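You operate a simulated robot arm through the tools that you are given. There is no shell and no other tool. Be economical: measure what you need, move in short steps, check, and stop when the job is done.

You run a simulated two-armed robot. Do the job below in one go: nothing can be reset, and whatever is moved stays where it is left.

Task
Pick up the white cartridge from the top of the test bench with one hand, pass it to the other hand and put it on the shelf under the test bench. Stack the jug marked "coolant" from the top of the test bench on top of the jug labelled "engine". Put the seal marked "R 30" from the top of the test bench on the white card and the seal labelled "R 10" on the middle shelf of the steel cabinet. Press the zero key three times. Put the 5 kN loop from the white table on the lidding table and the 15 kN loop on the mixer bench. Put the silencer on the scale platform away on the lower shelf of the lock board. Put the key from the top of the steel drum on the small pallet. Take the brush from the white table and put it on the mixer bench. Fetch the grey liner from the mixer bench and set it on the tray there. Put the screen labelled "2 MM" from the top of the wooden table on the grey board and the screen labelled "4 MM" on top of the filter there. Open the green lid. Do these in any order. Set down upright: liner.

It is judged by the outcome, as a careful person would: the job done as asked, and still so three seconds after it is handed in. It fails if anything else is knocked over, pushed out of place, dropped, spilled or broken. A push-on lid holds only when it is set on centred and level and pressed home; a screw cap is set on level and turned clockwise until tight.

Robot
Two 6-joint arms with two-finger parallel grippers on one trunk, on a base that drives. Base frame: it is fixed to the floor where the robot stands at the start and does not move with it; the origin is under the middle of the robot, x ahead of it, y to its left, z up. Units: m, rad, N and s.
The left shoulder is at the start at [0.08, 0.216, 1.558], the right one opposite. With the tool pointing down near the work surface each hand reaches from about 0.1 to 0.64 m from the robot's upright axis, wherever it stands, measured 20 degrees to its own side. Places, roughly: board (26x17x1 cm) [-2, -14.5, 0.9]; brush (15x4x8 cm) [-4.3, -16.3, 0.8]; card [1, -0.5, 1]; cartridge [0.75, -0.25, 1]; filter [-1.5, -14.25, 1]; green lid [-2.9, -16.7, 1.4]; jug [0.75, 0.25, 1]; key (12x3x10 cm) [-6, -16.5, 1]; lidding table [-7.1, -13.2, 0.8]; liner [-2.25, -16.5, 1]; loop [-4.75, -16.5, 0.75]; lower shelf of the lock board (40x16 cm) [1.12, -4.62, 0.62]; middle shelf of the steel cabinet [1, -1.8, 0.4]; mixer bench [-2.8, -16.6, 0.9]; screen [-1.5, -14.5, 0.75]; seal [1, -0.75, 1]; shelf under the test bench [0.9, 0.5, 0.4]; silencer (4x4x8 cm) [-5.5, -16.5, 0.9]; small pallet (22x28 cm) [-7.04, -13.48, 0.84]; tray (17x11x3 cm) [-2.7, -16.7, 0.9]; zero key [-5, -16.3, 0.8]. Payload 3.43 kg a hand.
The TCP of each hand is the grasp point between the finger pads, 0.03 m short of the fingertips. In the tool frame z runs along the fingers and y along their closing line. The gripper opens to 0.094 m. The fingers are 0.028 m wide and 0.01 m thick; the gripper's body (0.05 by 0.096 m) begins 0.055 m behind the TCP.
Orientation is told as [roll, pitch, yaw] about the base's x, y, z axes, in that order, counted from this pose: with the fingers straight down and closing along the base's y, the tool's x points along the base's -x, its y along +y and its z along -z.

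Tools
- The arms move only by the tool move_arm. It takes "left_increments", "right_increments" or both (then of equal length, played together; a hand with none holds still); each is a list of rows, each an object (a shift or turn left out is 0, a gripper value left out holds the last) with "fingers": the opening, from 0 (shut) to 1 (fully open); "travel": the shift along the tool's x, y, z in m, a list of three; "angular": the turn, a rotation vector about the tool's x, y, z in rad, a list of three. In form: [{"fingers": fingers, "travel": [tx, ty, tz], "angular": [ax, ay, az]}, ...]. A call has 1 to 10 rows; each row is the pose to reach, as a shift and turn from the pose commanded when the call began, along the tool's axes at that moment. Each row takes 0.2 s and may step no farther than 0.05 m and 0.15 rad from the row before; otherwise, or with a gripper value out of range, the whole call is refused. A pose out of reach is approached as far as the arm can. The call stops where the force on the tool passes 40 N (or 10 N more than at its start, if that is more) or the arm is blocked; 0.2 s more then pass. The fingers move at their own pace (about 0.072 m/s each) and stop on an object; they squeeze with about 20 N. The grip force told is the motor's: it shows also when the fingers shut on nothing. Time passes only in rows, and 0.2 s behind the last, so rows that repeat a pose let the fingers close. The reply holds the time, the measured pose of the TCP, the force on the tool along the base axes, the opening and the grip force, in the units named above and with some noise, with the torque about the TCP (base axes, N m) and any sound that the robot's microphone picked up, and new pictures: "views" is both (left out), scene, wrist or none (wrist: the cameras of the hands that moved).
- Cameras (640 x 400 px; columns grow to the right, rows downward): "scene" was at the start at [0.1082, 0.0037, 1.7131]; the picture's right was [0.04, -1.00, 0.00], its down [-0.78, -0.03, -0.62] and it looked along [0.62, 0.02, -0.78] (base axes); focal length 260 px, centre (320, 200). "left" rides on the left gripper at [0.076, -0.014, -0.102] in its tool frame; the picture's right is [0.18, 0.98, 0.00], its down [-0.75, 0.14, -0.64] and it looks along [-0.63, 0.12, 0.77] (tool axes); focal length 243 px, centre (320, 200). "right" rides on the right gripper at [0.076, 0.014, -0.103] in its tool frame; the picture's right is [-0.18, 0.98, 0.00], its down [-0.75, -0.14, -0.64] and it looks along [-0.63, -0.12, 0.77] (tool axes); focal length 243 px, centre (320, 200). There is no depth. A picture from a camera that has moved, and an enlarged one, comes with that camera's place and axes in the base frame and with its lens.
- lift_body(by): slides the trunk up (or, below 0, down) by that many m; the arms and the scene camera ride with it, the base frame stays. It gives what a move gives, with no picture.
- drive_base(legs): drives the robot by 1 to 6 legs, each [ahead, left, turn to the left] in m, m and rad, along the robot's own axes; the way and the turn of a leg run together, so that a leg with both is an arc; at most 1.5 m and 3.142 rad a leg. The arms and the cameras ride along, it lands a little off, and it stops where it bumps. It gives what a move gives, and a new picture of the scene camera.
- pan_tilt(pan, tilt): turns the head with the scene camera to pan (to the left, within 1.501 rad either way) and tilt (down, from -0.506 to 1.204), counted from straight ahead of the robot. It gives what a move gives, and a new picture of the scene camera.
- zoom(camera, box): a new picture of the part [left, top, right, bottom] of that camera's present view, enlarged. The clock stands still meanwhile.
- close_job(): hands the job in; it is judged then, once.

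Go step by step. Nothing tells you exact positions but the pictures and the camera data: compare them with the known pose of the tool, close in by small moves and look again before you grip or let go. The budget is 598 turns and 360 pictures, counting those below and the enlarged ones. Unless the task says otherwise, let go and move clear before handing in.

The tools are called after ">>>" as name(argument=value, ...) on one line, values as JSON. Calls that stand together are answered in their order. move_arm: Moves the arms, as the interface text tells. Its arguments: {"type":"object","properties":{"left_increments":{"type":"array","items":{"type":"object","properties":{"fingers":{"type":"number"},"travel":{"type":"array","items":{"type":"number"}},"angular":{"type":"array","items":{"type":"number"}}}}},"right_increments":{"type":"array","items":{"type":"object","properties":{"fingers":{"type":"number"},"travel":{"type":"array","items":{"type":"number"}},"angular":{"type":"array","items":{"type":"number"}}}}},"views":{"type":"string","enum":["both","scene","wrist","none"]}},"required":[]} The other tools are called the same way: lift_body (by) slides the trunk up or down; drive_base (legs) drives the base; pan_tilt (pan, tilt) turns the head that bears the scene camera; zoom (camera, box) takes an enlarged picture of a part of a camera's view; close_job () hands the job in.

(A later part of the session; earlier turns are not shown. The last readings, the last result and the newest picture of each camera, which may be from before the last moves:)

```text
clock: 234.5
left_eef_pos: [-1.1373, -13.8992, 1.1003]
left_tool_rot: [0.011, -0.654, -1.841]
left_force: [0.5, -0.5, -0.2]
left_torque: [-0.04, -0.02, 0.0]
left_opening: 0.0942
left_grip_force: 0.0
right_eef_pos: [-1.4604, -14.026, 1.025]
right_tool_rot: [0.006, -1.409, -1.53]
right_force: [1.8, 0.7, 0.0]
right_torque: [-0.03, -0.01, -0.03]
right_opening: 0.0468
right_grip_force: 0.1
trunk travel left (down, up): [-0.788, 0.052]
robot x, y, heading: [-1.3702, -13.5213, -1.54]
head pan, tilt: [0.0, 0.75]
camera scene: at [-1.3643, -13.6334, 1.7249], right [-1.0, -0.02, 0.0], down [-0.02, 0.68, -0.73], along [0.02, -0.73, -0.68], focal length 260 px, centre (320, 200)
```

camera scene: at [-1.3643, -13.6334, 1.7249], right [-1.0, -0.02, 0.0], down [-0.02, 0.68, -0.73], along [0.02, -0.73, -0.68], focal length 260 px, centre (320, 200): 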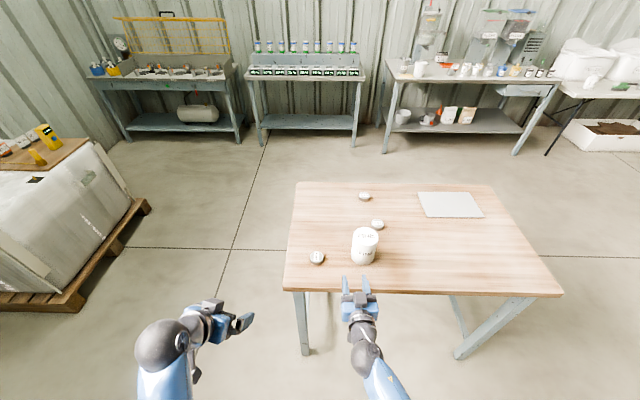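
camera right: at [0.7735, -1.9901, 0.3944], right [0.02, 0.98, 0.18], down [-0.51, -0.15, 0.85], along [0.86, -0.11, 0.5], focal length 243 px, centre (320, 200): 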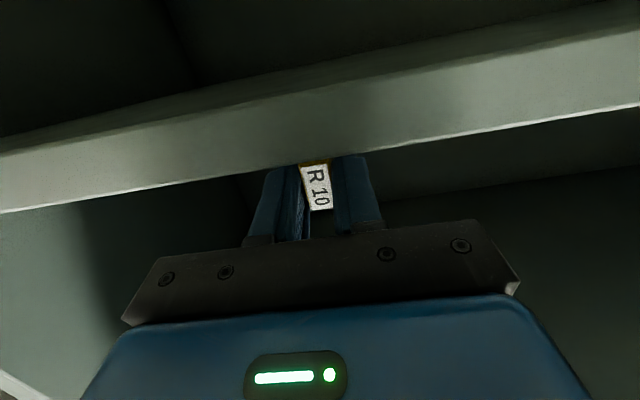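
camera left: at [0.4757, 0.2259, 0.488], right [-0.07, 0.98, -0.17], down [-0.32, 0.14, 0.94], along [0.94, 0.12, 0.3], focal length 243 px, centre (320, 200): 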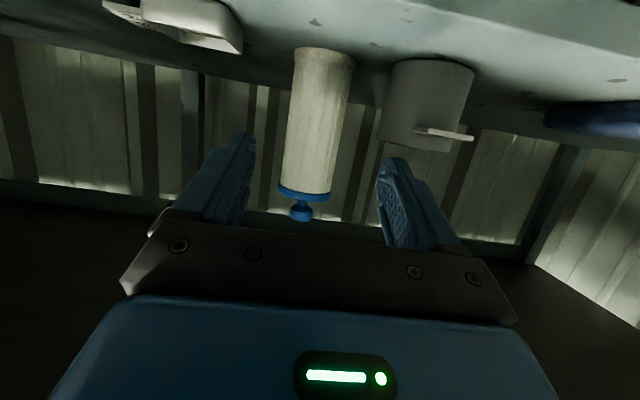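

>>> zoom(camera="scene", box=[290, 170, 490, 295])

>>> zoom(camera="scene", box=[300, 180, 400, 242])

```text
3.20 times, centred on (390, 232) of scene
camera zoom: at [-1.3643, -13.6334, 1.7249], right [-1.0, -0.02, 0.0], down [-0.02, 0.68, -0.73], along [0.02, -0.73, -0.68], focal length 832 px, centre (96, 96)
```

zoom: 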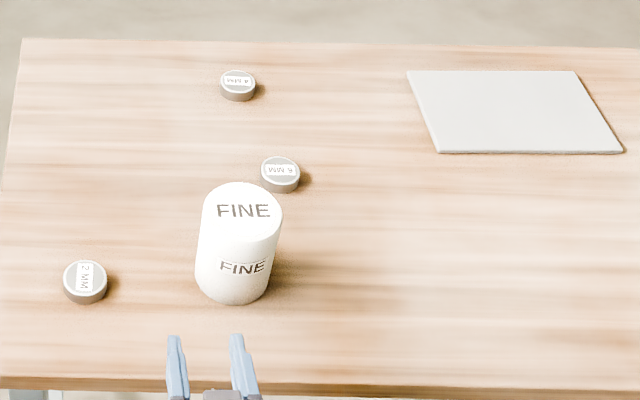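

```text
6.40 times, centred on (350, 211) of scene
camera zoom: at [-1.3643, -13.6334, 1.7249], right [-1.0, -0.02, 0.0], down [-0.02, 0.68, -0.73], along [0.02, -0.73, -0.68], focal length 1665 px, centre (128, 130)
```

zoom: 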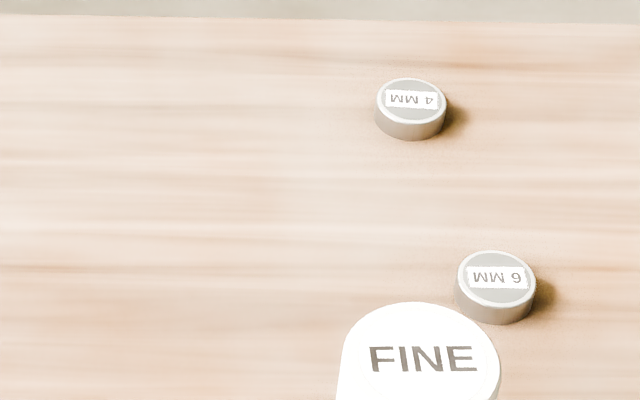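

Screens: 2MM ≈(-1.33,-14.27), 4MM ≈(-1.57,-14.67), 6MM between; filter "FINE" ≈(-1.53,-14.26); board ≈(-2.02,-14.6). Bring both hands to tool-down.

>>> move_arm(right_increments=[{"angular": [0, 0.14, 0], "fingers": 0.7}, {"angular": [0, 0.28, 0]}, {"angular": [0, 0.42, 0]}, {"angular": [0, 0.56, 0]}, {"angular": [0, 0.7, 0]}, {"angular": [0, 0.84, 0]}, {"angular": [0, 0.98, 0]}, {"angular": [0, 1.12, 0]}, {"angular": [0, 1.26, 0]}, {"angular": [0, 1.4, 0]}], left_increments=[{"travel": [0, 0.02, 0]}, {"travel": [0, 0.04, 0]}, {"travel": [0, 0.06, 0]}, {"travel": [0, 0.08, 0]}, {"travel": [0, 0.1, 0]}, {"travel": [0, 0.12, 0]}, {"travel": [0, 0.14, 0]}, {"travel": [0, 0.16, 0]}, {"travel": [0, 0.18, 0]}, {"travel": [0, 0.2, 0]}], views="none")

>>> drive_base(legs=[[0.2, -0.1, -0.03]])

>>> zoom(camera="scene", box=[240, 170, 480, 320])

```text
clock: 236.7
left_eef_pos: [-0.9461, -13.9525, 1.1016]
left_tool_rot: [0.012, -0.652, -1.839]
left_force: [0.8, -0.9, -0.5]
left_torque: [0.01, 0.01, -0.02]
left_opening: 0.0938
left_grip_force: 0.0
right_eef_pos: [-1.4605, -14.029, 1.0186]
right_tool_rot: [0.002, -0.006, -1.523]
right_force: [0.5, -0.7, 0.3]
right_torque: [0.02, -0.01, 0.0]
right_opening: 0.0657
right_grip_force: 0.1
right hand out of reach, approached as far as the arm can: row 10
trunk travel left (down, up): [-0.788, 0.052]
robot x, y, heading: [-1.3701, -13.5229, -1.542]
head pan, tilt: [0.0, 0.75]
```

```text
clock: 238.4
left_eef_pos: [-1.0512, -14.1569, 1.1044]
left_tool_rot: [0.011, -0.655, -1.863]
left_force: [0.8, 0.2, 0.3]
left_torque: [-0.03, 0.02, 0.01]
left_opening: 0.0941
left_grip_force: 0.2
right_eef_pos: [-1.5663, -14.2213, 1.0179]
right_tool_rot: [0.0, -0.015, -1.547]
right_force: [0.3, 0.3, -0.1]
right_torque: [-0.02, 0.03, 0.01]
right_opening: 0.0659
right_grip_force: 0.1
trunk travel left (down, up): [-0.788, 0.052]
robot x, y, heading: [-1.4655, -13.7199, -1.567]
head pan, tilt: [0.0, 0.75]
camera scene: at [-1.4614, -13.8263, 1.7254], right [-1.0, 0.0, 0.0], down [0.0, 0.68, -0.73], along [0.0, -0.73, -0.68], focal length 260 px, centre (320, 200)
```

scene: 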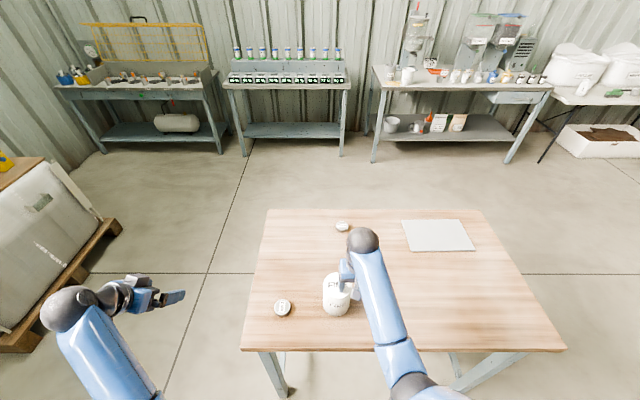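

```text
2.67 times, centred on (360, 245) of scene
camera zoom: at [-1.4614, -13.8263, 1.7254], right [-1.0, 0.0, 0.0], down [0.0, 0.68, -0.73], along [0.0, -0.73, -0.68], focal length 694 px, centre (213, 80)
```

zoom: 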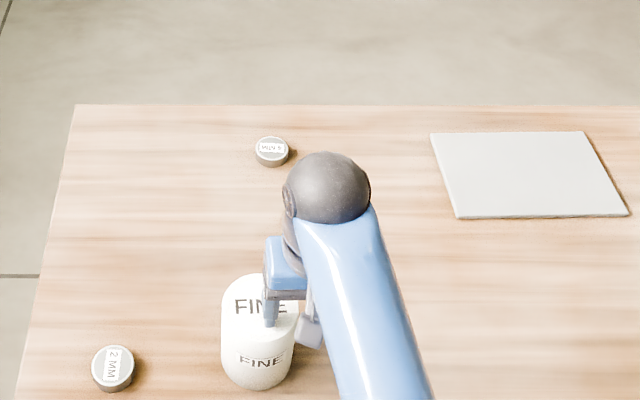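

Right hand may be close to the filter; check with the wrist view before moving.

>>> zoom(camera="right", box=[0, 0, 640, 400])

```text
1.00 times, centred on (320, 200) of right (not enlarged: the box is as wide or as high as the picture)
camera zoom: at [-1.552, -14.1429, 1.1221], right [0.99, -0.16, 0.0], down [-0.12, -0.75, 0.65], along [-0.1, -0.64, -0.76], focal length 243 px, centre (320, 200)
```

zoom: 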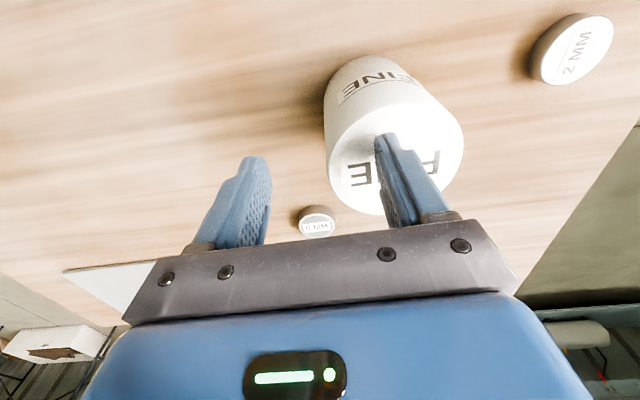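

The finger is just above the filter top. Raise the hand, then drive ahead toward the 4MM screen.

>>> move_arm(right_increments=[{"travel": [0, 0, -0.02]}, {"travel": [0, 0, -0.04]}], views="none")

>>> lift_body(by=0.05)

>>> drive_base(legs=[[0.28, 0, 0]])

>>> zoom(camera="right", box=[0, 0, 640, 400])

```text
clock: 239.0
left_eef_pos: [-1.0523, -14.1598, 1.104]
left_tool_rot: [0.012, -0.652, -1.862]
left_force: [0.5, -0.9, -0.3]
left_torque: [0.0, 0.01, 0.01]
left_opening: 0.094
left_grip_force: 0.1
right_eef_pos: [-1.5632, -14.2339, 1.0247]
right_tool_rot: [0.002, -0.011, -1.546]
right_force: [0.6, 0.9, 0.3]
right_torque: [-0.02, 0.01, 0.03]
right_opening: 0.0658
right_grip_force: 0.1
right hand out of reach, approached as far as the arm can: row 1, 2
trunk travel left (down, up): [-0.788, 0.052]
robot x, y, heading: [-1.4667, -13.721, -1.57]
head pan, tilt: [0.0, 0.75]
```

```text
clock: 239.9
left_eef_pos: [-1.0533, -14.1593, 1.1519]
left_tool_rot: [0.015, -0.651, -1.863]
left_force: [0.1, 0.2, -0.8]
left_torque: [0.0, 0.0, 0.0]
left_opening: 0.0943
left_grip_force: 0.1
right_eef_pos: [-1.5638, -14.235, 1.0727]
right_tool_rot: [0.002, -0.012, -1.547]
right_force: [-0.5, 0.4, -0.1]
right_torque: [0.0, 0.0, 0.02]
right_opening: 0.0658
right_grip_force: 0.1
trunk travel left (down, up): [-0.838, 0.002]
robot x, y, heading: [-1.4685, -13.7188, -1.564]
head pan, tilt: [0.0, 0.75]
```

```text
clock: 241.4
left_eef_pos: [-1.0657, -14.327, 1.1522]
left_tool_rot: [0.004, -0.661, -1.867]
left_force: [1.0, 0.2, -0.4]
left_torque: [-0.04, 0.07, -0.02]
left_opening: 0.094
left_grip_force: 0.0
right_eef_pos: [-1.5785, -14.3977, 1.0764]
right_tool_rot: [-0.01, -0.018, -1.556]
right_force: [1.0, 2.3, -0.6]
right_torque: [-0.03, 0.07, -0.01]
right_opening: 0.0658
right_grip_force: 0.1
trunk travel left (down, up): [-0.838, 0.002]
robot x, y, heading: [-1.4846, -13.8875, -1.579]
head pan, tilt: [0.0, 0.75]
stopped in leg 1: the robot was blocked; the commanded pose is now the measured one
camera scene: at [-1.4669, -13.9911, 1.7757], right [-1.0, 0.01, 0.01], down [0.0, 0.68, -0.74], along [-0.01, -0.74, -0.68], focal length 260 px, centre (320, 200)
```

scene: 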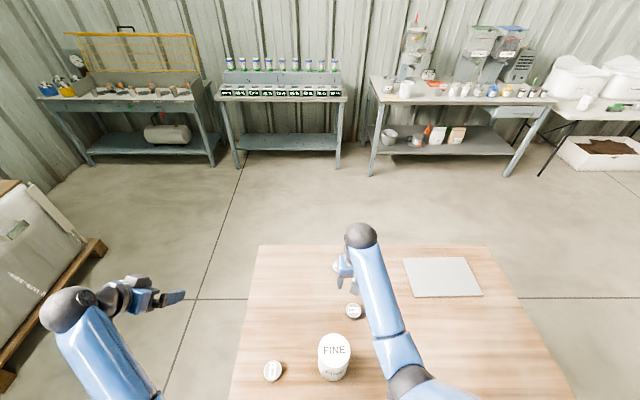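

```text
1.00 times, centred on (320, 200) of right (not enlarged: the box is as wide or as high as the picture)
camera zoom: at [-1.5625, -14.3195, 1.1796], right [0.99, -0.17, 0.0], down [-0.12, -0.74, 0.66], along [-0.11, -0.65, -0.75], focal length 243 px, centre (320, 200)
```

zoom: 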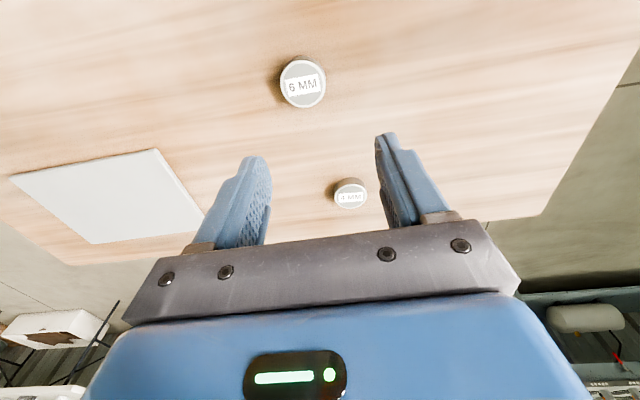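

Base is at the table leg. 4MM is at (-1.557,-14.573); I tilt the right tool forward by 0.6 for reach and lower the trunk a bit.

>>> move_arm(right_increments=[{"travel": [-0.02, 0.005, 0], "angular": [0, -0.12, 0]}, {"travel": [-0.04, 0.01, 0], "angular": [0, -0.24, 0]}, {"travel": [-0.06, 0.015, 0], "angular": [0, -0.36, 0]}, {"travel": [-0.08, 0.02, 0], "angular": [0, -0.48, 0]}, {"travel": [-0.1, 0.022, 0], "angular": [0, -0.6, 0]}], views="none")

>>> lift_body(by=-0.1)

>>> zoom(camera="right", box=[0, 0, 640, 400])

```text
clock: 242.7
left_eef_pos: [-1.0806, -14.3345, 1.1541]
left_tool_rot: [0.018, -0.652, -1.877]
left_force: [-0.6, -0.9, 0.2]
left_torque: [-0.01, -0.01, -0.01]
left_opening: 0.094
left_grip_force: 0.1
right_eef_pos: [-1.5684, -14.5026, 1.0772]
right_tool_rot: [0.007, -0.616, -1.563]
right_force: [-0.9, 0.5, 0.6]
right_torque: [0.0, -0.03, 0.0]
right_opening: 0.0658
right_grip_force: 0.1
trunk travel left (down, up): [-0.838, 0.002]
robot x, y, heading: [-1.4884, -13.8908, -1.581]
head pan, tilt: [0.0, 0.75]
```

```text
clock: 244.0
left_eef_pos: [-1.0774, -14.3349, 1.0531]
left_tool_rot: [0.013, -0.654, -1.877]
left_force: [-0.4, -0.2, -0.8]
left_torque: [0.0, 0.0, 0.01]
left_opening: 0.0939
left_grip_force: 0.1
right_eef_pos: [-1.5664, -14.503, 0.9783]
right_tool_rot: [0.003, -0.611, -1.56]
right_force: [-0.3, 0.5, 0.5]
right_torque: [0.02, 0.03, 0.0]
right_opening: 0.0657
right_grip_force: 0.0
trunk travel left (down, up): [-0.738, 0.102]
robot x, y, heading: [-1.4802, -13.8889, -1.585]
head pan, tilt: [0.0, 0.75]
```

```text
1.00 times, centred on (320, 200) of right (not enlarged: the box is as wide or as high as the picture)
camera zoom: at [-1.5519, -14.382, 1.0183], right [0.98, -0.14, 0.11], down [-0.14, -0.25, 0.96], along [-0.11, -0.96, -0.27], focal length 243 px, centre (320, 200)
```

zoom: 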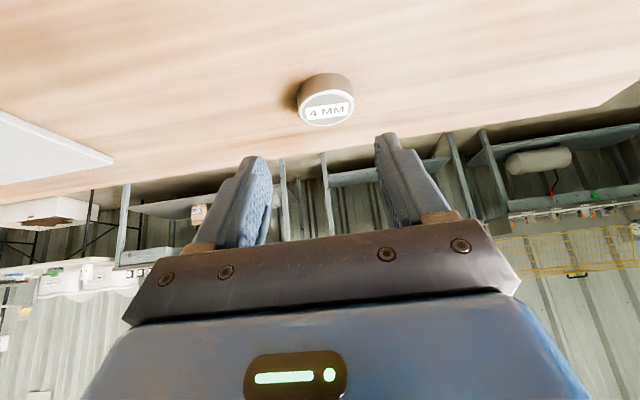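

>>> move_arm(right_increments=[{"travel": [0.001, 0.008, 0.03], "fingers": 0.9}, {"travel": [0.002, 0.009, 0.06]}, {"travel": [0.0025, 0.009, 0.08]}], views="wrist")

```text
clock: 244.8
left_eef_pos: [-1.0771, -14.3353, 1.0528]
left_tool_rot: [0.014, -0.652, -1.875]
left_force: [0.0, -0.2, 0.2]
left_torque: [0.01, 0.0, -0.01]
left_opening: 0.094
left_grip_force: 0.0
right_eef_pos: [-1.5555, -14.5502, 0.9095]
right_tool_rot: [0.002, -0.613, -1.559]
right_force: [-0.5, -0.6, 0.2]
right_torque: [-0.02, 0.0, -0.03]
right_opening: 0.0847
right_grip_force: 0.1
trunk travel left (down, up): [-0.738, 0.102]
robot x, y, heading: [-1.4867, -13.8895, -1.585]
head pan, tilt: [0.0, 0.75]
camera right: at [-1.5424, -14.4276, 0.9502], right [0.98, -0.14, 0.11], down [-0.14, -0.25, 0.96], along [-0.11, -0.96, -0.26], focal length 243 px, centre (320, 200)
```

right: 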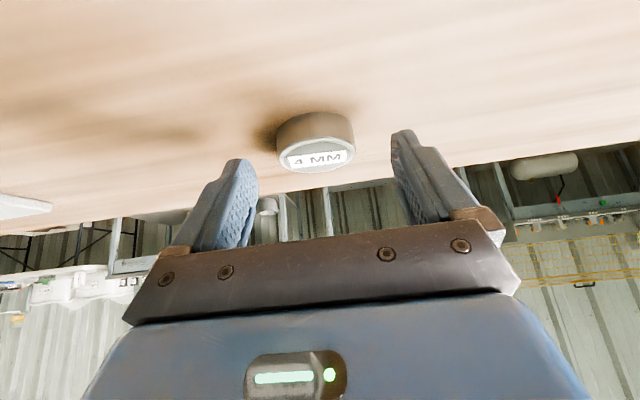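

>>> move_arm(right_increments=[{"travel": [-0.002, -0.001, 0.007]}, {"travel": [-0.004, -0.001, 0.013]}], views="wrist")

```text
clock: 245.4
left_eef_pos: [-1.0773, -14.3366, 1.0527]
left_tool_rot: [0.014, -0.651, -1.876]
left_force: [0.0, -0.7, 0.1]
left_torque: [0.0, -0.01, 0.02]
left_opening: 0.0939
left_grip_force: 0.0
right_eef_pos: [-1.5555, -14.5589, 0.9006]
right_tool_rot: [0.001, -0.611, -1.557]
right_force: [0.6, 0.8, 0.0]
right_torque: [-0.01, -0.03, -0.02]
right_opening: 0.0846
right_grip_force: 0.1
trunk travel left (down, up): [-0.738, 0.102]
robot x, y, heading: [-1.4879, -13.8919, -1.583]
head pan, tilt: [0.0, 0.75]
camera right: at [-1.5418, -14.4367, 0.9416], right [0.98, -0.14, 0.11], down [-0.14, -0.25, 0.96], along [-0.11, -0.96, -0.27], focal length 243 px, centre (320, 200)
```

right: 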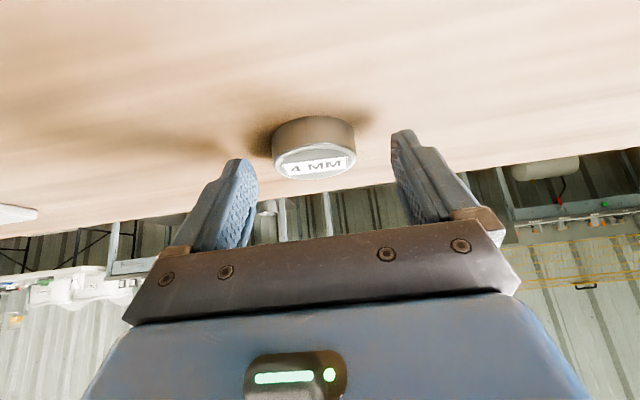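

>>> move_arm(right_increments=[{"travel": [0.002, 0, 0.003], "fingers": 0.6}, {"travel": [0.002, 0, 0.003], "fingers": 0.3}, {"travel": [0.002, 0, 0.003], "fingers": 0.2}, {"travel": [0.002, 0, 0.003], "fingers": 0.2}], views="wrist")

```text
clock: 246.4
left_eef_pos: [-1.0774, -14.3351, 1.0528]
left_tool_rot: [0.013, -0.654, -1.873]
left_force: [0.8, -0.4, 0.2]
left_torque: [0.0, 0.0, -0.01]
left_opening: 0.0942
left_grip_force: 0.0
right_eef_pos: [-1.5566, -14.5584, 0.8981]
right_tool_rot: [0.003, -0.612, -1.56]
right_force: [-0.9, -1.0, 1.8]
right_torque: [-0.03, 0.01, 0.03]
right_opening: 0.0511
right_grip_force: 20.0
trunk travel left (down, up): [-0.738, 0.102]
robot x, y, heading: [-1.4845, -13.891, -1.583]
head pan, tilt: [0.0, 0.75]
camera right: at [-1.5416, -14.4368, 0.9394], right [0.98, -0.14, 0.11], down [-0.14, -0.25, 0.96], along [-0.11, -0.96, -0.26], focal length 243 px, centre (320, 200)
```

right: 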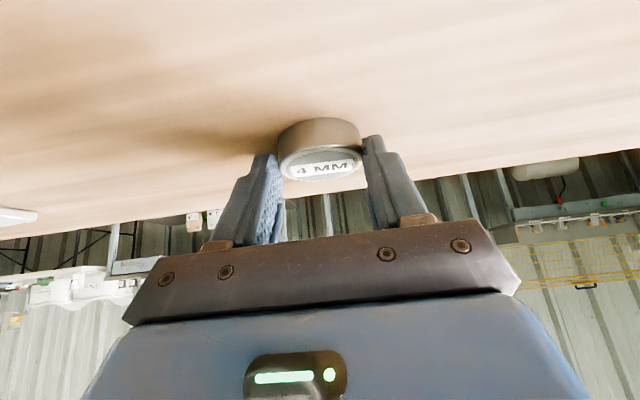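

Gripped 51 mm. Lift slowly.

>>> move_arm(right_increments=[{"travel": [-0.005, 0, -0.007]}, {"travel": [-0.014, 0, -0.02]}, {"travel": [-0.03, 0, -0.042]}, {"travel": [-0.047, 0, -0.067]}, {"travel": [-0.064, 0, -0.092]}, {"travel": [-0.082, 0, -0.117]}, {"travel": [-0.1, 0, -0.143]}], views="both")

```text
clock: 248.0
left_eef_pos: [-1.0785, -14.3352, 1.0527]
left_tool_rot: [0.014, -0.653, -1.873]
left_force: [0.5, 0.1, -1.1]
left_torque: [0.0, 0.0, 0.0]
left_opening: 0.094
left_grip_force: 0.2
right_eef_pos: [-1.5559, -14.5603, 1.0718]
right_tool_rot: [0.002, -0.612, -1.558]
right_force: [-0.7, -0.1, -0.3]
right_torque: [0.03, -0.04, 0.01]
right_opening: 0.051
right_grip_force: 20.5
trunk travel left (down, up): [-0.738, 0.102]
robot x, y, heading: [-1.4855, -13.8886, -1.576]
head pan, tilt: [0.0, 0.75]
camera scene: at [-1.4839, -14.0025, 1.6749], right [-1.0, 0.01, 0.0], down [0.01, 0.68, -0.73], along [-0.01, -0.73, -0.68], focal length 260 px, centre (320, 200)
camera right: at [-1.5419, -14.4379, 1.113], right [0.98, -0.14, 0.11], down [-0.14, -0.25, 0.96], along [-0.1, -0.96, -0.27], focal length 243 px, centre (320, 200)
```

scene: 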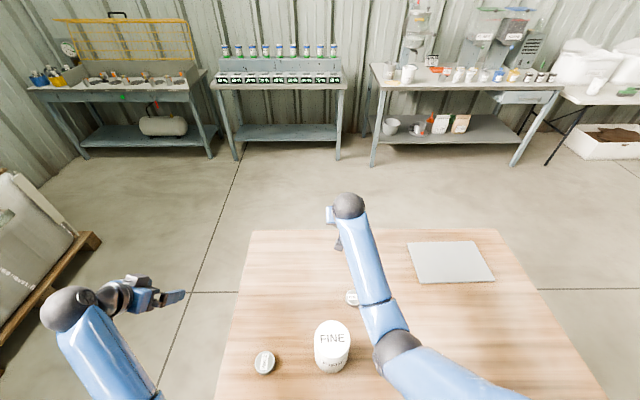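
right: 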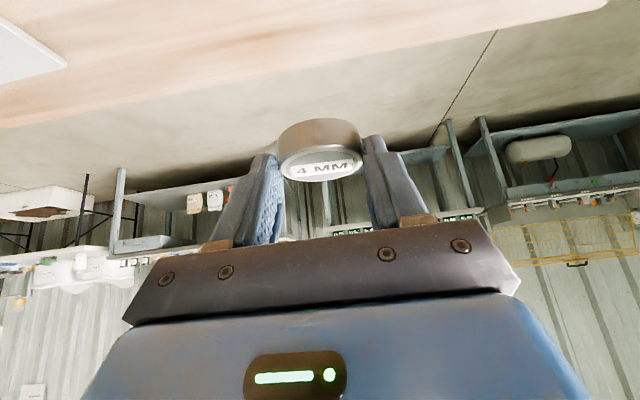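

Drive back 0.33 and left 0.04 to be above the filter.

>>> drive_base(legs=[[-0.33, 0.04, 0.01]])

>>> zoom(camera="scene", box=[260, 190, 420, 290])

>>> zoom(camera="right", box=[0, 0, 640, 400])

```text
clock: 250.2
left_eef_pos: [-1.0308, -14.0006, 1.0521]
left_tool_rot: [0.015, -0.65, -1.859]
left_force: [-0.4, -0.4, 0.4]
left_torque: [-0.03, 0.03, 0.02]
left_opening: 0.0939
left_grip_force: 0.3
right_eef_pos: [-1.5059, -14.2322, 1.0704]
right_tool_rot: [0.003, -0.61, -1.544]
right_force: [0.4, -0.4, -0.6]
right_torque: [-0.01, -0.02, 0.01]
right_opening: 0.0508
right_grip_force: 20.1
trunk travel left (down, up): [-0.738, 0.102]
robot x, y, heading: [-1.445, -13.5578, -1.562]
head pan, tilt: [0.0, 0.75]
camera scene: at [-1.4421, -13.6751, 1.6746], right [-1.0, -0.01, 0.0], down [0.0, 0.68, -0.73], along [0.0, -0.73, -0.68], focal length 260 px, centre (320, 200)
```

scene: 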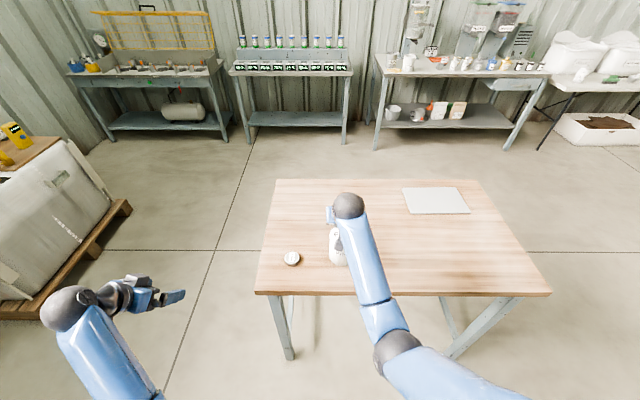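

```text
4.00 times, centred on (340, 240) of scene
camera zoom: at [-1.4421, -13.6751, 1.6746], right [-1.0, -0.01, 0.0], down [0.0, 0.68, -0.73], along [0.0, -0.73, -0.68], focal length 1041 px, centre (240, 40)
```

zoom: 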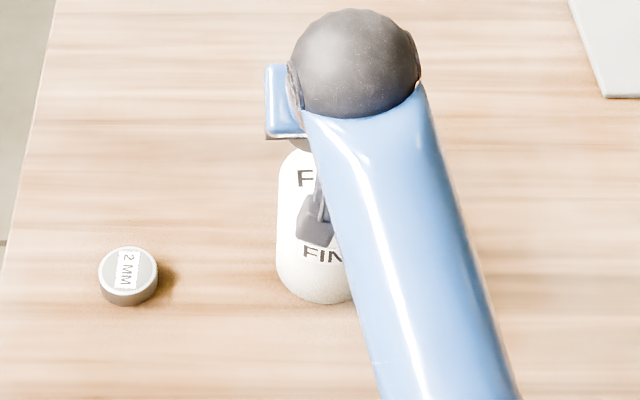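

```text
1.00 times, centred on (320, 200) of right (not enlarged: the box is as wide or as high as the picture)
camera zoom: at [-1.4931, -14.1101, 1.1113], right [0.99, -0.12, 0.11], down [-0.14, -0.25, 0.96], along [-0.09, -0.96, -0.27], focal length 243 px, centre (320, 200)
```

zoom: 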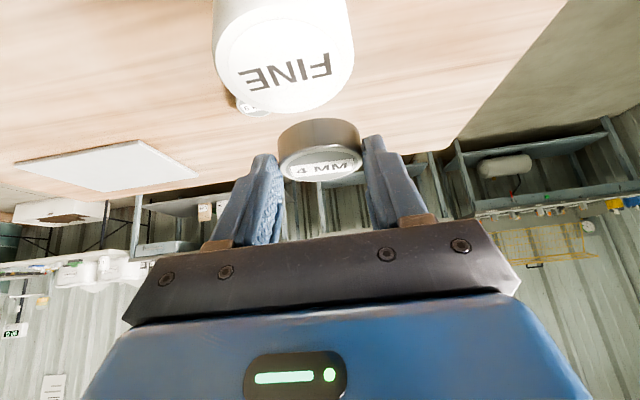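

Filter top centre ≈(-1.516,-14.227,0.992). Adjust and lower to about 1.5 cm above.

>>> move_arm(right_increments=[{"travel": [0.01, -0.005, -0.006]}, {"travel": [0.016, -0.0095, -0.011]}, {"travel": [0.025, -0.0095, 0.001]}, {"travel": [0.0334, -0.0095, 0.0133]}], views="wrist")

```text
clock: 251.2
left_eef_pos: [-1.0295, -13.9981, 1.0524]
left_tool_rot: [0.014, -0.654, -1.858]
left_force: [0.3, -0.5, -0.8]
left_torque: [0.01, 0.02, -0.03]
left_opening: 0.0939
left_grip_force: 0.1
right_eef_pos: [-1.5131, -14.2102, 1.0404]
right_tool_rot: [0.003, -0.61, -1.543]
right_force: [0.6, -0.4, -0.8]
right_torque: [0.04, 0.01, 0.0]
right_opening: 0.051
right_grip_force: 19.8
trunk travel left (down, up): [-0.738, 0.102]
robot x, y, heading: [-1.4446, -13.5623, -1.57]
head pan, tilt: [0.0, 0.75]
camera right: at [-1.5012, -14.089, 1.0815], right [0.99, -0.12, 0.11], down [-0.14, -0.25, 0.96], along [-0.09, -0.96, -0.27], focal length 243 px, centre (320, 200)
```

right: 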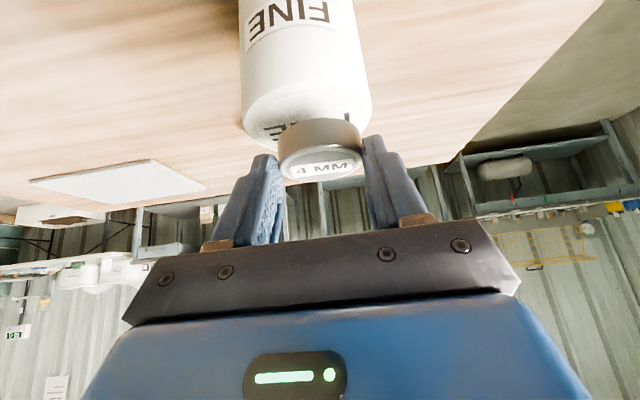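

>>> move_arm(right_increments=[{"travel": [0, -0.007, 0]}, {"travel": [0.003, -0.007, 0.004]}, {"travel": [0.006, -0.007, 0.008]}, {"travel": [0.0085, -0.007, 0.012]}], views="wrist")

```text
clock: 252.2
left_eef_pos: [-1.0302, -13.9979, 1.0535]
left_tool_rot: [0.014, -0.652, -1.86]
left_force: [0.0, 0.3, 0.5]
left_torque: [0.0, 0.0, 0.0]
left_opening: 0.094
left_grip_force: 0.0
right_eef_pos: [-1.5217, -14.2107, 1.0241]
right_tool_rot: [0.003, -0.612, -1.542]
right_force: [-0.2, 0.1, -0.1]
right_torque: [0.01, 0.0, 0.03]
right_opening: 0.051
right_grip_force: 19.9
trunk travel left (down, up): [-0.738, 0.102]
robot x, y, heading: [-1.4433, -13.5635, -1.567]
head pan, tilt: [0.0, 0.75]
camera right: at [-1.5091, -14.0886, 1.0655], right [0.99, -0.12, 0.11], down [-0.14, -0.25, 0.96], along [-0.09, -0.96, -0.27], focal length 243 px, centre (320, 200)
```

right: 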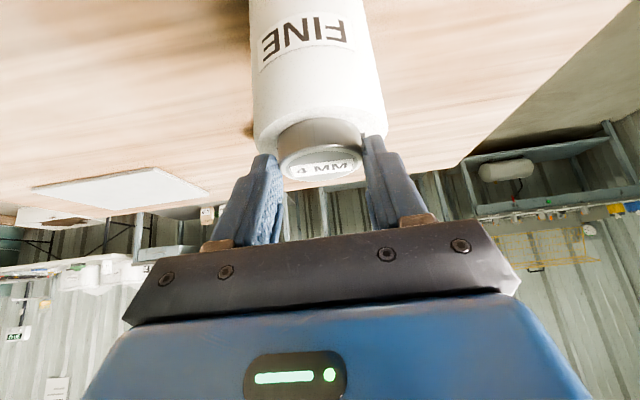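

>>> move_arm(right_increments=[{"travel": [0.0015, 0, 0.002]}, {"travel": [0.003, 0, 0.004]}, {"travel": [0.0045, 0, 0.006]}, {"travel": [0.006, 0, 0.008]}], views="wrist")

```text
clock: 253.2
left_eef_pos: [-1.0295, -13.9963, 1.0537]
left_tool_rot: [0.015, -0.657, -1.859]
left_force: [0.2, 0.4, 0.5]
left_torque: [0.05, -0.02, -0.03]
left_opening: 0.0941
left_grip_force: 0.0
right_eef_pos: [-1.5217, -14.21, 1.0188]
right_tool_rot: [0.004, -0.617, -1.546]
right_force: [-0.9, -2.8, 18.9]
right_torque: [-0.56, 0.18, 0.01]
right_opening: 0.0518
right_grip_force: 20.3
trunk travel left (down, up): [-0.738, 0.102]
robot x, y, heading: [-1.4463, -13.5567, -1.567]
head pan, tilt: [0.0, 0.75]
camera right: at [-1.5091, -14.0873, 1.0584], right [0.99, -0.12, 0.11], down [-0.14, -0.25, 0.96], along [-0.09, -0.96, -0.26], focal length 243 px, centre (320, 200)
```

right: 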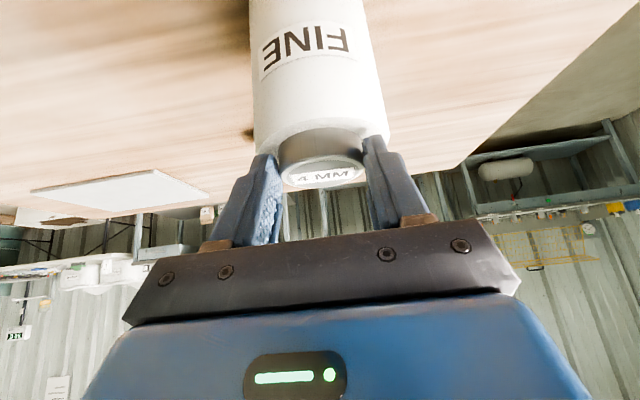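

Contact. Relax 2 mm, open, and withdraw upward along the tool axis.

>>> move_arm(right_increments=[{"travel": [-0.001, 0, -0.0015]}, {"travel": [-0.001, 0, -0.0015], "fingers": 0.7}, {"travel": [-0.001, 0, -0.0015], "fingers": 0.9}, {"travel": [-0.001, 0, -0.0015], "fingers": 0.9}, {"travel": [-0.001, 0, -0.02], "fingers": 0.9}, {"travel": [-0.001, 0, -0.05], "fingers": 0.9}, {"travel": [-0.001, 0, -0.08], "fingers": 0.9}], views="wrist")

```text
clock: 254.8
left_eef_pos: [-1.0289, -13.9972, 1.0539]
left_tool_rot: [0.014, -0.655, -1.859]
left_force: [-0.5, 0.6, 0.2]
left_torque: [0.02, -0.03, 0.02]
left_opening: 0.0941
left_grip_force: 0.0
right_eef_pos: [-1.5221, -14.1658, 1.0813]
right_tool_rot: [0.003, -0.613, -1.545]
right_force: [0.2, -0.3, -0.1]
right_torque: [-0.01, -0.05, 0.0]
right_opening: 0.0847
right_grip_force: 0.0
trunk travel left (down, up): [-0.738, 0.102]
robot x, y, heading: [-1.4443, -13.5597, -1.566]
head pan, tilt: [0.0, 0.75]
camera right: at [-1.5095, -14.043, 1.1229], right [0.99, -0.12, 0.11], down [-0.14, -0.25, 0.96], along [-0.09, -0.96, -0.27], focal length 243 px, centre (320, 200)
```

right: 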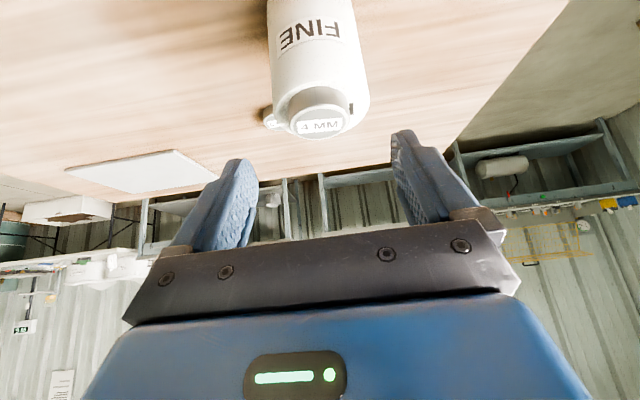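

4MM sits centred on the filter. Now drive left to the 2MM screen.

>>> drive_base(legs=[[0, 0.185, 0]])

>>> zoom(camera="right", box=[0, 0, 640, 400])

```text
clock: 256.3
left_eef_pos: [-0.854, -13.9998, 1.054]
left_tool_rot: [0.016, -0.651, -1.867]
left_force: [-0.9, -0.7, -0.4]
left_torque: [0.0, -0.02, 0.02]
left_opening: 0.0941
left_grip_force: 0.0
right_eef_pos: [-1.3464, -14.1644, 1.0819]
right_tool_rot: [0.006, -0.612, -1.551]
right_force: [-0.7, -0.5, 0.4]
right_torque: [-0.02, -0.06, 0.0]
right_opening: 0.0847
right_grip_force: 0.1
trunk travel left (down, up): [-0.738, 0.102]
robot x, y, heading: [-1.2627, -13.5599, -1.569]
head pan, tilt: [0.0, 0.75]
camera scene: at [-1.265, -13.6711, 1.6749], right [-1.0, 0.0, 0.0], down [0.0, 0.68, -0.73], along [0.0, -0.73, -0.68], focal length 260 px, centre (320, 200)
```

scene: 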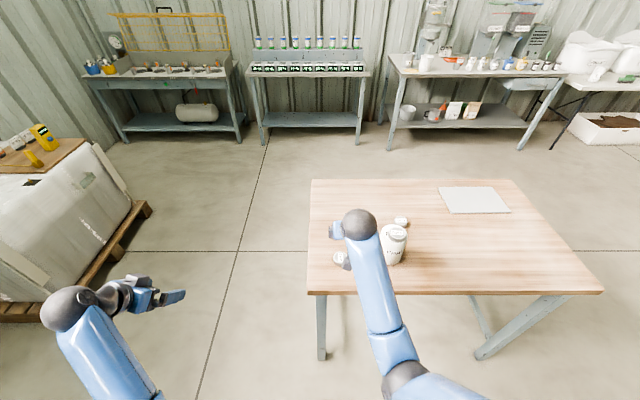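

```text
1.00 times, centred on (320, 200) of right (not enlarged: the box is as wide or as high as the picture)
camera zoom: at [-1.3333, -14.0429, 1.1223], right [0.99, -0.13, 0.11], down [-0.14, -0.25, 0.96], along [-0.1, -0.96, -0.27], focal length 243 px, centre (320, 200)
```

zoom: 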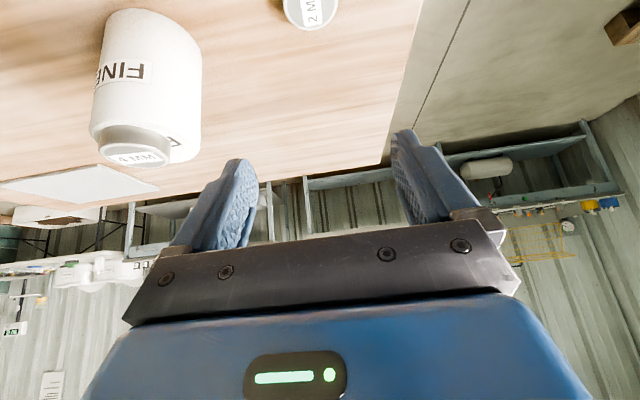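

>>> move_arm(right_increments=[{"travel": [0.03, 0.004, 0.0]}, {"travel": [0.06, 0.0077, 0.03]}, {"travel": [0.07, 0.0077, 0.07]}, {"travel": [0.07, 0.0077, 0.11]}, {"travel": [0.07, 0.0077, 0.15]}], views="wrist")

```text
clock: 257.5
left_eef_pos: [-0.8507, -14.0012, 1.0533]
left_tool_rot: [0.014, -0.65, -1.865]
left_force: [-0.4, -0.2, 0.0]
left_torque: [-0.01, 0.02, 0.01]
left_opening: 0.094
left_grip_force: 0.1
right_eef_pos: [-1.3346, -14.1953, 0.9157]
right_tool_rot: [0.004, -0.611, -1.551]
right_force: [0.6, 0.1, 0.4]
right_torque: [-0.02, 0.01, 0.01]
right_opening: 0.0844
right_grip_force: 0.2
trunk travel left (down, up): [-0.738, 0.102]
robot x, y, heading: [-1.2604, -13.5597, -1.57]
head pan, tilt: [0.0, 0.75]
camera right: at [-1.3214, -14.0725, 0.9576], right [0.99, -0.13, 0.11], down [-0.14, -0.25, 0.96], along [-0.1, -0.96, -0.27], focal length 243 px, centre (320, 200)
```

right: 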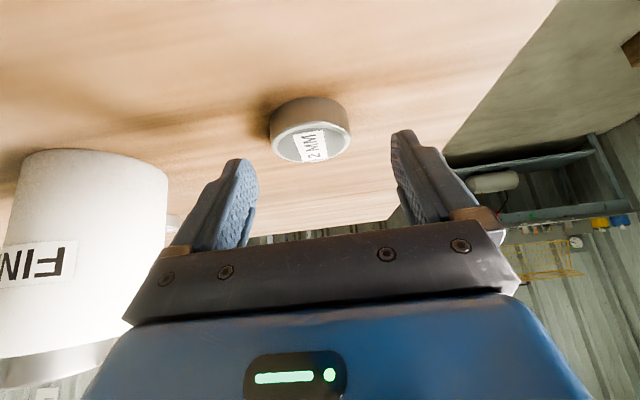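

>>> move_arm(right_increments=[{"travel": [0, -0.006, 0.01]}, {"travel": [0, -0.006, 0.02]}, {"travel": [0, -0.006, 0.021], "fingers": 0.5}, {"travel": [0, -0.006, 0.021], "fingers": 0.2}, {"travel": [0, -0.006, 0.021], "fingers": 0.2}, {"travel": [0, -0.006, 0.021], "fingers": 0.2}], views="wrist")

```text
clock: 258.9
left_eef_pos: [-0.8496, -13.9993, 1.0529]
left_tool_rot: [0.014, -0.653, -1.865]
left_force: [0.3, 0.9, 0.5]
left_torque: [0.0, 0.01, 0.01]
left_opening: 0.094
left_grip_force: 0.1
right_eef_pos: [-1.3407, -14.2048, 0.9007]
right_tool_rot: [0.003, -0.614, -1.549]
right_force: [0.6, 0.4, 0.0]
right_torque: [0.01, 0.0, -0.01]
right_opening: 0.0515
right_grip_force: 20.2
trunk travel left (down, up): [-0.738, 0.102]
robot x, y, heading: [-1.2667, -13.5589, -1.567]
head pan, tilt: [0.0, 0.75]
camera right: at [-1.3272, -14.0824, 0.942], right [0.99, -0.13, 0.11], down [-0.14, -0.25, 0.96], along [-0.1, -0.96, -0.27], focal length 243 px, centre (320, 200)
```

right: 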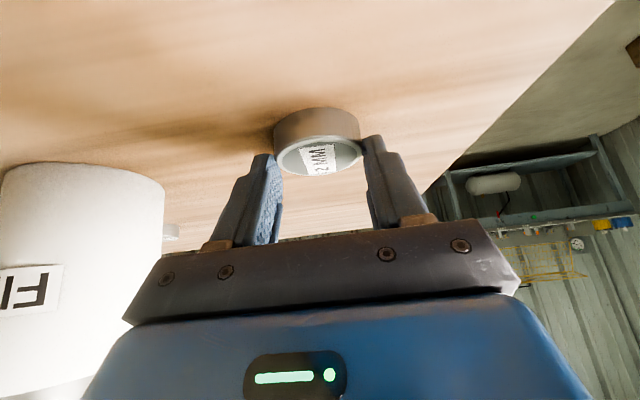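

Lift to ~1.10 and carry right to the board.

>>> move_arm(right_increments=[{"travel": [-0.006, 0, -0.008]}, {"travel": [-0.02, 0, -0.03]}, {"travel": [-0.04, 0, -0.06]}, {"travel": [-0.06, 0, -0.09]}, {"travel": [-0.08, 0, -0.12]}, {"travel": [-0.1, 0, -0.145]}, {"travel": [-0.115, 0, -0.165]}], views="none")

>>> drive_base(legs=[[0, -0.6, 0], [0.26, 0, 0]])

>>> zoom(camera="right", box=[0, 0, 640, 400])

```text
clock: 260.5
left_eef_pos: [-0.8491, -14.0001, 1.0514]
left_tool_rot: [0.014, -0.652, -1.867]
left_force: [-0.5, -0.1, -0.2]
left_torque: [0.0, -0.03, -0.01]
left_opening: 0.0939
left_grip_force: 0.0
right_eef_pos: [-1.3384, -14.205, 1.1032]
right_tool_rot: [0.001, -0.612, -1.549]
right_force: [0.1, -0.7, -0.3]
right_torque: [0.05, 0.01, 0.01]
right_opening: 0.0514
right_grip_force: 19.7
trunk travel left (down, up): [-0.738, 0.102]
robot x, y, heading: [-1.2649, -13.5591, -1.566]
head pan, tilt: [0.0, 0.75]
```

```text
clock: 265.2
left_eef_pos: [-1.4222, -14.2455, 1.0537]
left_tool_rot: [0.015, -0.656, -1.847]
left_force: [0.1, 0.4, -0.1]
left_torque: [-0.01, -0.03, 0.01]
left_opening: 0.094
left_grip_force: 0.0
right_eef_pos: [-1.9065, -14.4598, 1.1024]
right_tool_rot: [0.003, -0.613, -1.53]
right_force: [0.3, 1.0, -0.2]
right_torque: [0.01, -0.01, 0.03]
right_opening: 0.0514
right_grip_force: 20.3
trunk travel left (down, up): [-0.738, 0.102]
robot x, y, heading: [-1.8428, -13.8147, -1.548]
head pan, tilt: [0.0, 0.75]
camera scene: at [-1.8369, -13.923, 1.6753], right [-1.0, -0.02, 0.0], down [-0.01, 0.68, -0.73], along [0.01, -0.73, -0.68], focal length 260 px, centre (320, 200)
```

scene: 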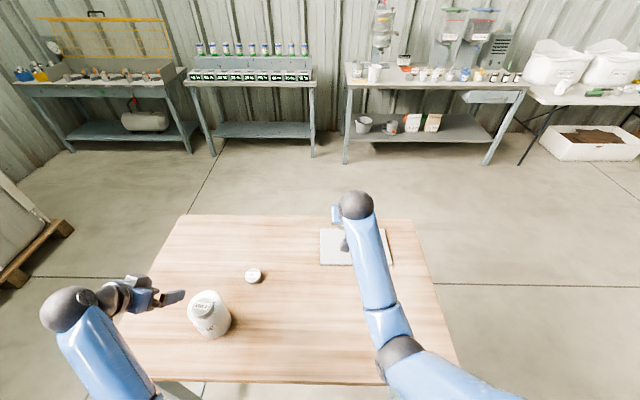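

```text
1.00 times, centred on (320, 200) of right (not enlarged: the box is as wide or as high as the picture)
camera zoom: at [-1.8955, -14.3373, 1.144], right [0.99, -0.11, 0.11], down [-0.13, -0.25, 0.96], along [-0.08, -0.96, -0.26], focal length 243 px, centre (320, 200)
```

zoom: 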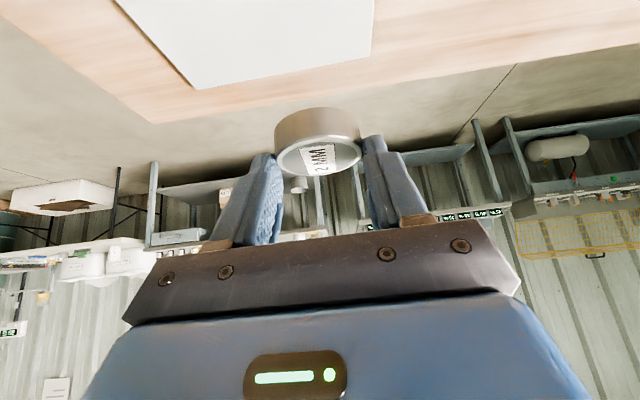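

Place 2MM on the board: move forward and down.

>>> move_arm(right_increments=[{"travel": [0.02, -0.01, 0.03]}, {"travel": [0.035, -0.02, 0.07]}, {"travel": [0.045, -0.03, 0.11]}, {"travel": [0.052, -0.03, 0.14]}, {"travel": [0.058, -0.03, 0.165]}, {"travel": [0.062, -0.03, 0.178]}], views="wrist")

```text
clock: 266.6
left_eef_pos: [-1.4207, -14.2486, 1.0529]
left_tool_rot: [0.015, -0.649, -1.847]
left_force: [-0.4, 0.4, -1.6]
left_torque: [0.01, 0.0, 0.01]
left_opening: 0.094
left_grip_force: 0.0
right_eef_pos: [-1.9354, -14.5135, 0.92]
right_tool_rot: [0.003, -0.612, -1.531]
right_force: [0.3, -0.1, -0.6]
right_torque: [0.03, -0.05, -0.01]
right_opening: 0.0513
right_grip_force: 19.9
trunk travel left (down, up): [-0.738, 0.102]
robot x, y, heading: [-1.8413, -13.815, -1.552]
head pan, tilt: [0.0, 0.75]
camera right: at [-1.9251, -14.3921, 0.9607], right [0.99, -0.11, 0.11], down [-0.13, -0.25, 0.96], along [-0.08, -0.96, -0.27], focal length 243 px, centre (320, 200)
```

right: 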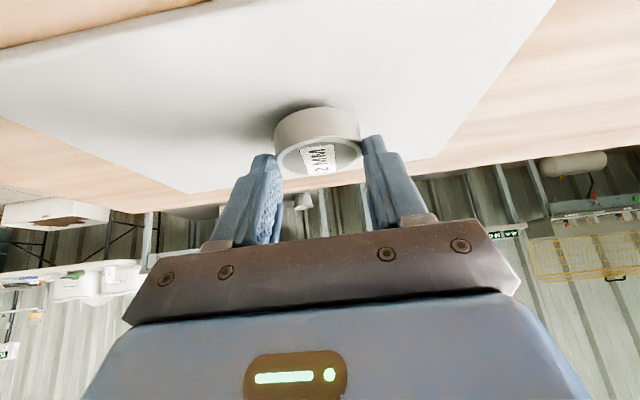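

>>> move_arm(right_increments=[{"travel": [0.002, 0, 0.003]}, {"travel": [0.004, 0, 0.006]}, {"travel": [0.006, 0, 0.009]}, {"travel": [0.0075, 0, 0.011]}], views="none")

```text
clock: 267.6
left_eef_pos: [-1.4213, -14.2464, 1.0543]
left_tool_rot: [0.013, -0.652, -1.847]
left_force: [-0.1, -0.2, 0.1]
left_torque: [-0.01, -0.02, -0.01]
left_opening: 0.0939
left_grip_force: 0.1
right_eef_pos: [-1.9353, -14.5151, 0.9108]
right_tool_rot: [0.005, -0.619, -1.53]
right_force: [-0.9, -0.8, 12.5]
right_torque: [-0.01, 0.27, 0.03]
right_opening: 0.0513
right_grip_force: 19.7
trunk travel left (down, up): [-0.738, 0.102]
robot x, y, heading: [-1.84, -13.8137, -1.553]
head pan, tilt: [0.0, 0.75]
```

Contact on the board. Release and withdraw.

>>> move_arm(right_increments=[{"travel": [-0.001, 0, -0.001], "fingers": 0.7}, {"travel": [-0.001, 0, -0.001], "fingers": 0.9}, {"travel": [-0.001, 0, -0.001], "fingers": 0.9}, {"travel": [-0.002, 0, -0.03]}, {"travel": [-0.02, 0, -0.07]}, {"travel": [-0.04, 0, -0.11]}, {"travel": [-0.06, 0, -0.15]}], views="both")

```text
clock: 269.2
left_eef_pos: [-1.4204, -14.2488, 1.0526]
left_tool_rot: [0.014, -0.655, -1.847]
left_force: [0.0, 0.2, 0.7]
left_torque: [0.0, -0.02, -0.01]
left_opening: 0.0938
left_grip_force: 0.1
right_eef_pos: [-1.9356, -14.4784, 1.0649]
right_tool_rot: [0.004, -0.612, -1.53]
right_force: [0.6, 0.5, -0.3]
right_torque: [0.0, 0.01, 0.0]
right_opening: 0.0846
right_grip_force: 0.0
trunk travel left (down, up): [-0.738, 0.102]
robot x, y, heading: [-1.8418, -13.8106, -1.556]
head pan, tilt: [0.0, 0.75]
camera scene: at [-1.8367, -13.9267, 1.6749], right [-1.0, -0.02, 0.0], down [-0.01, 0.68, -0.73], along [0.01, -0.73, -0.68], focal length 260 px, centre (320, 200)
camera right: at [-1.9245, -14.3565, 1.1059], right [0.99, -0.11, 0.11], down [-0.13, -0.25, 0.96], along [-0.08, -0.96, -0.27], focal length 243 px, centre (320, 200)
```

scene: 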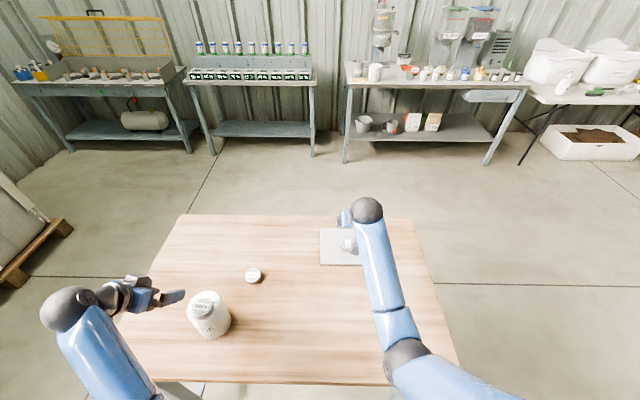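
right: 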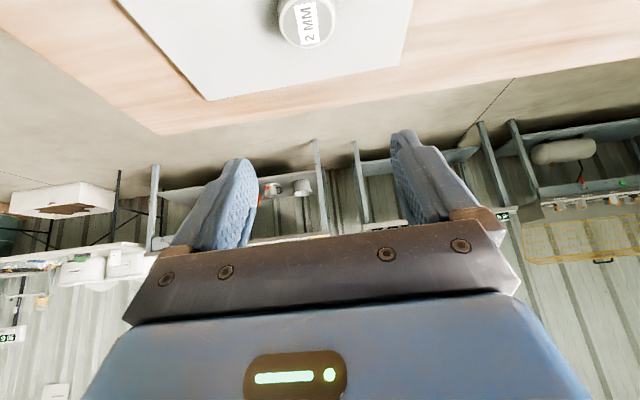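

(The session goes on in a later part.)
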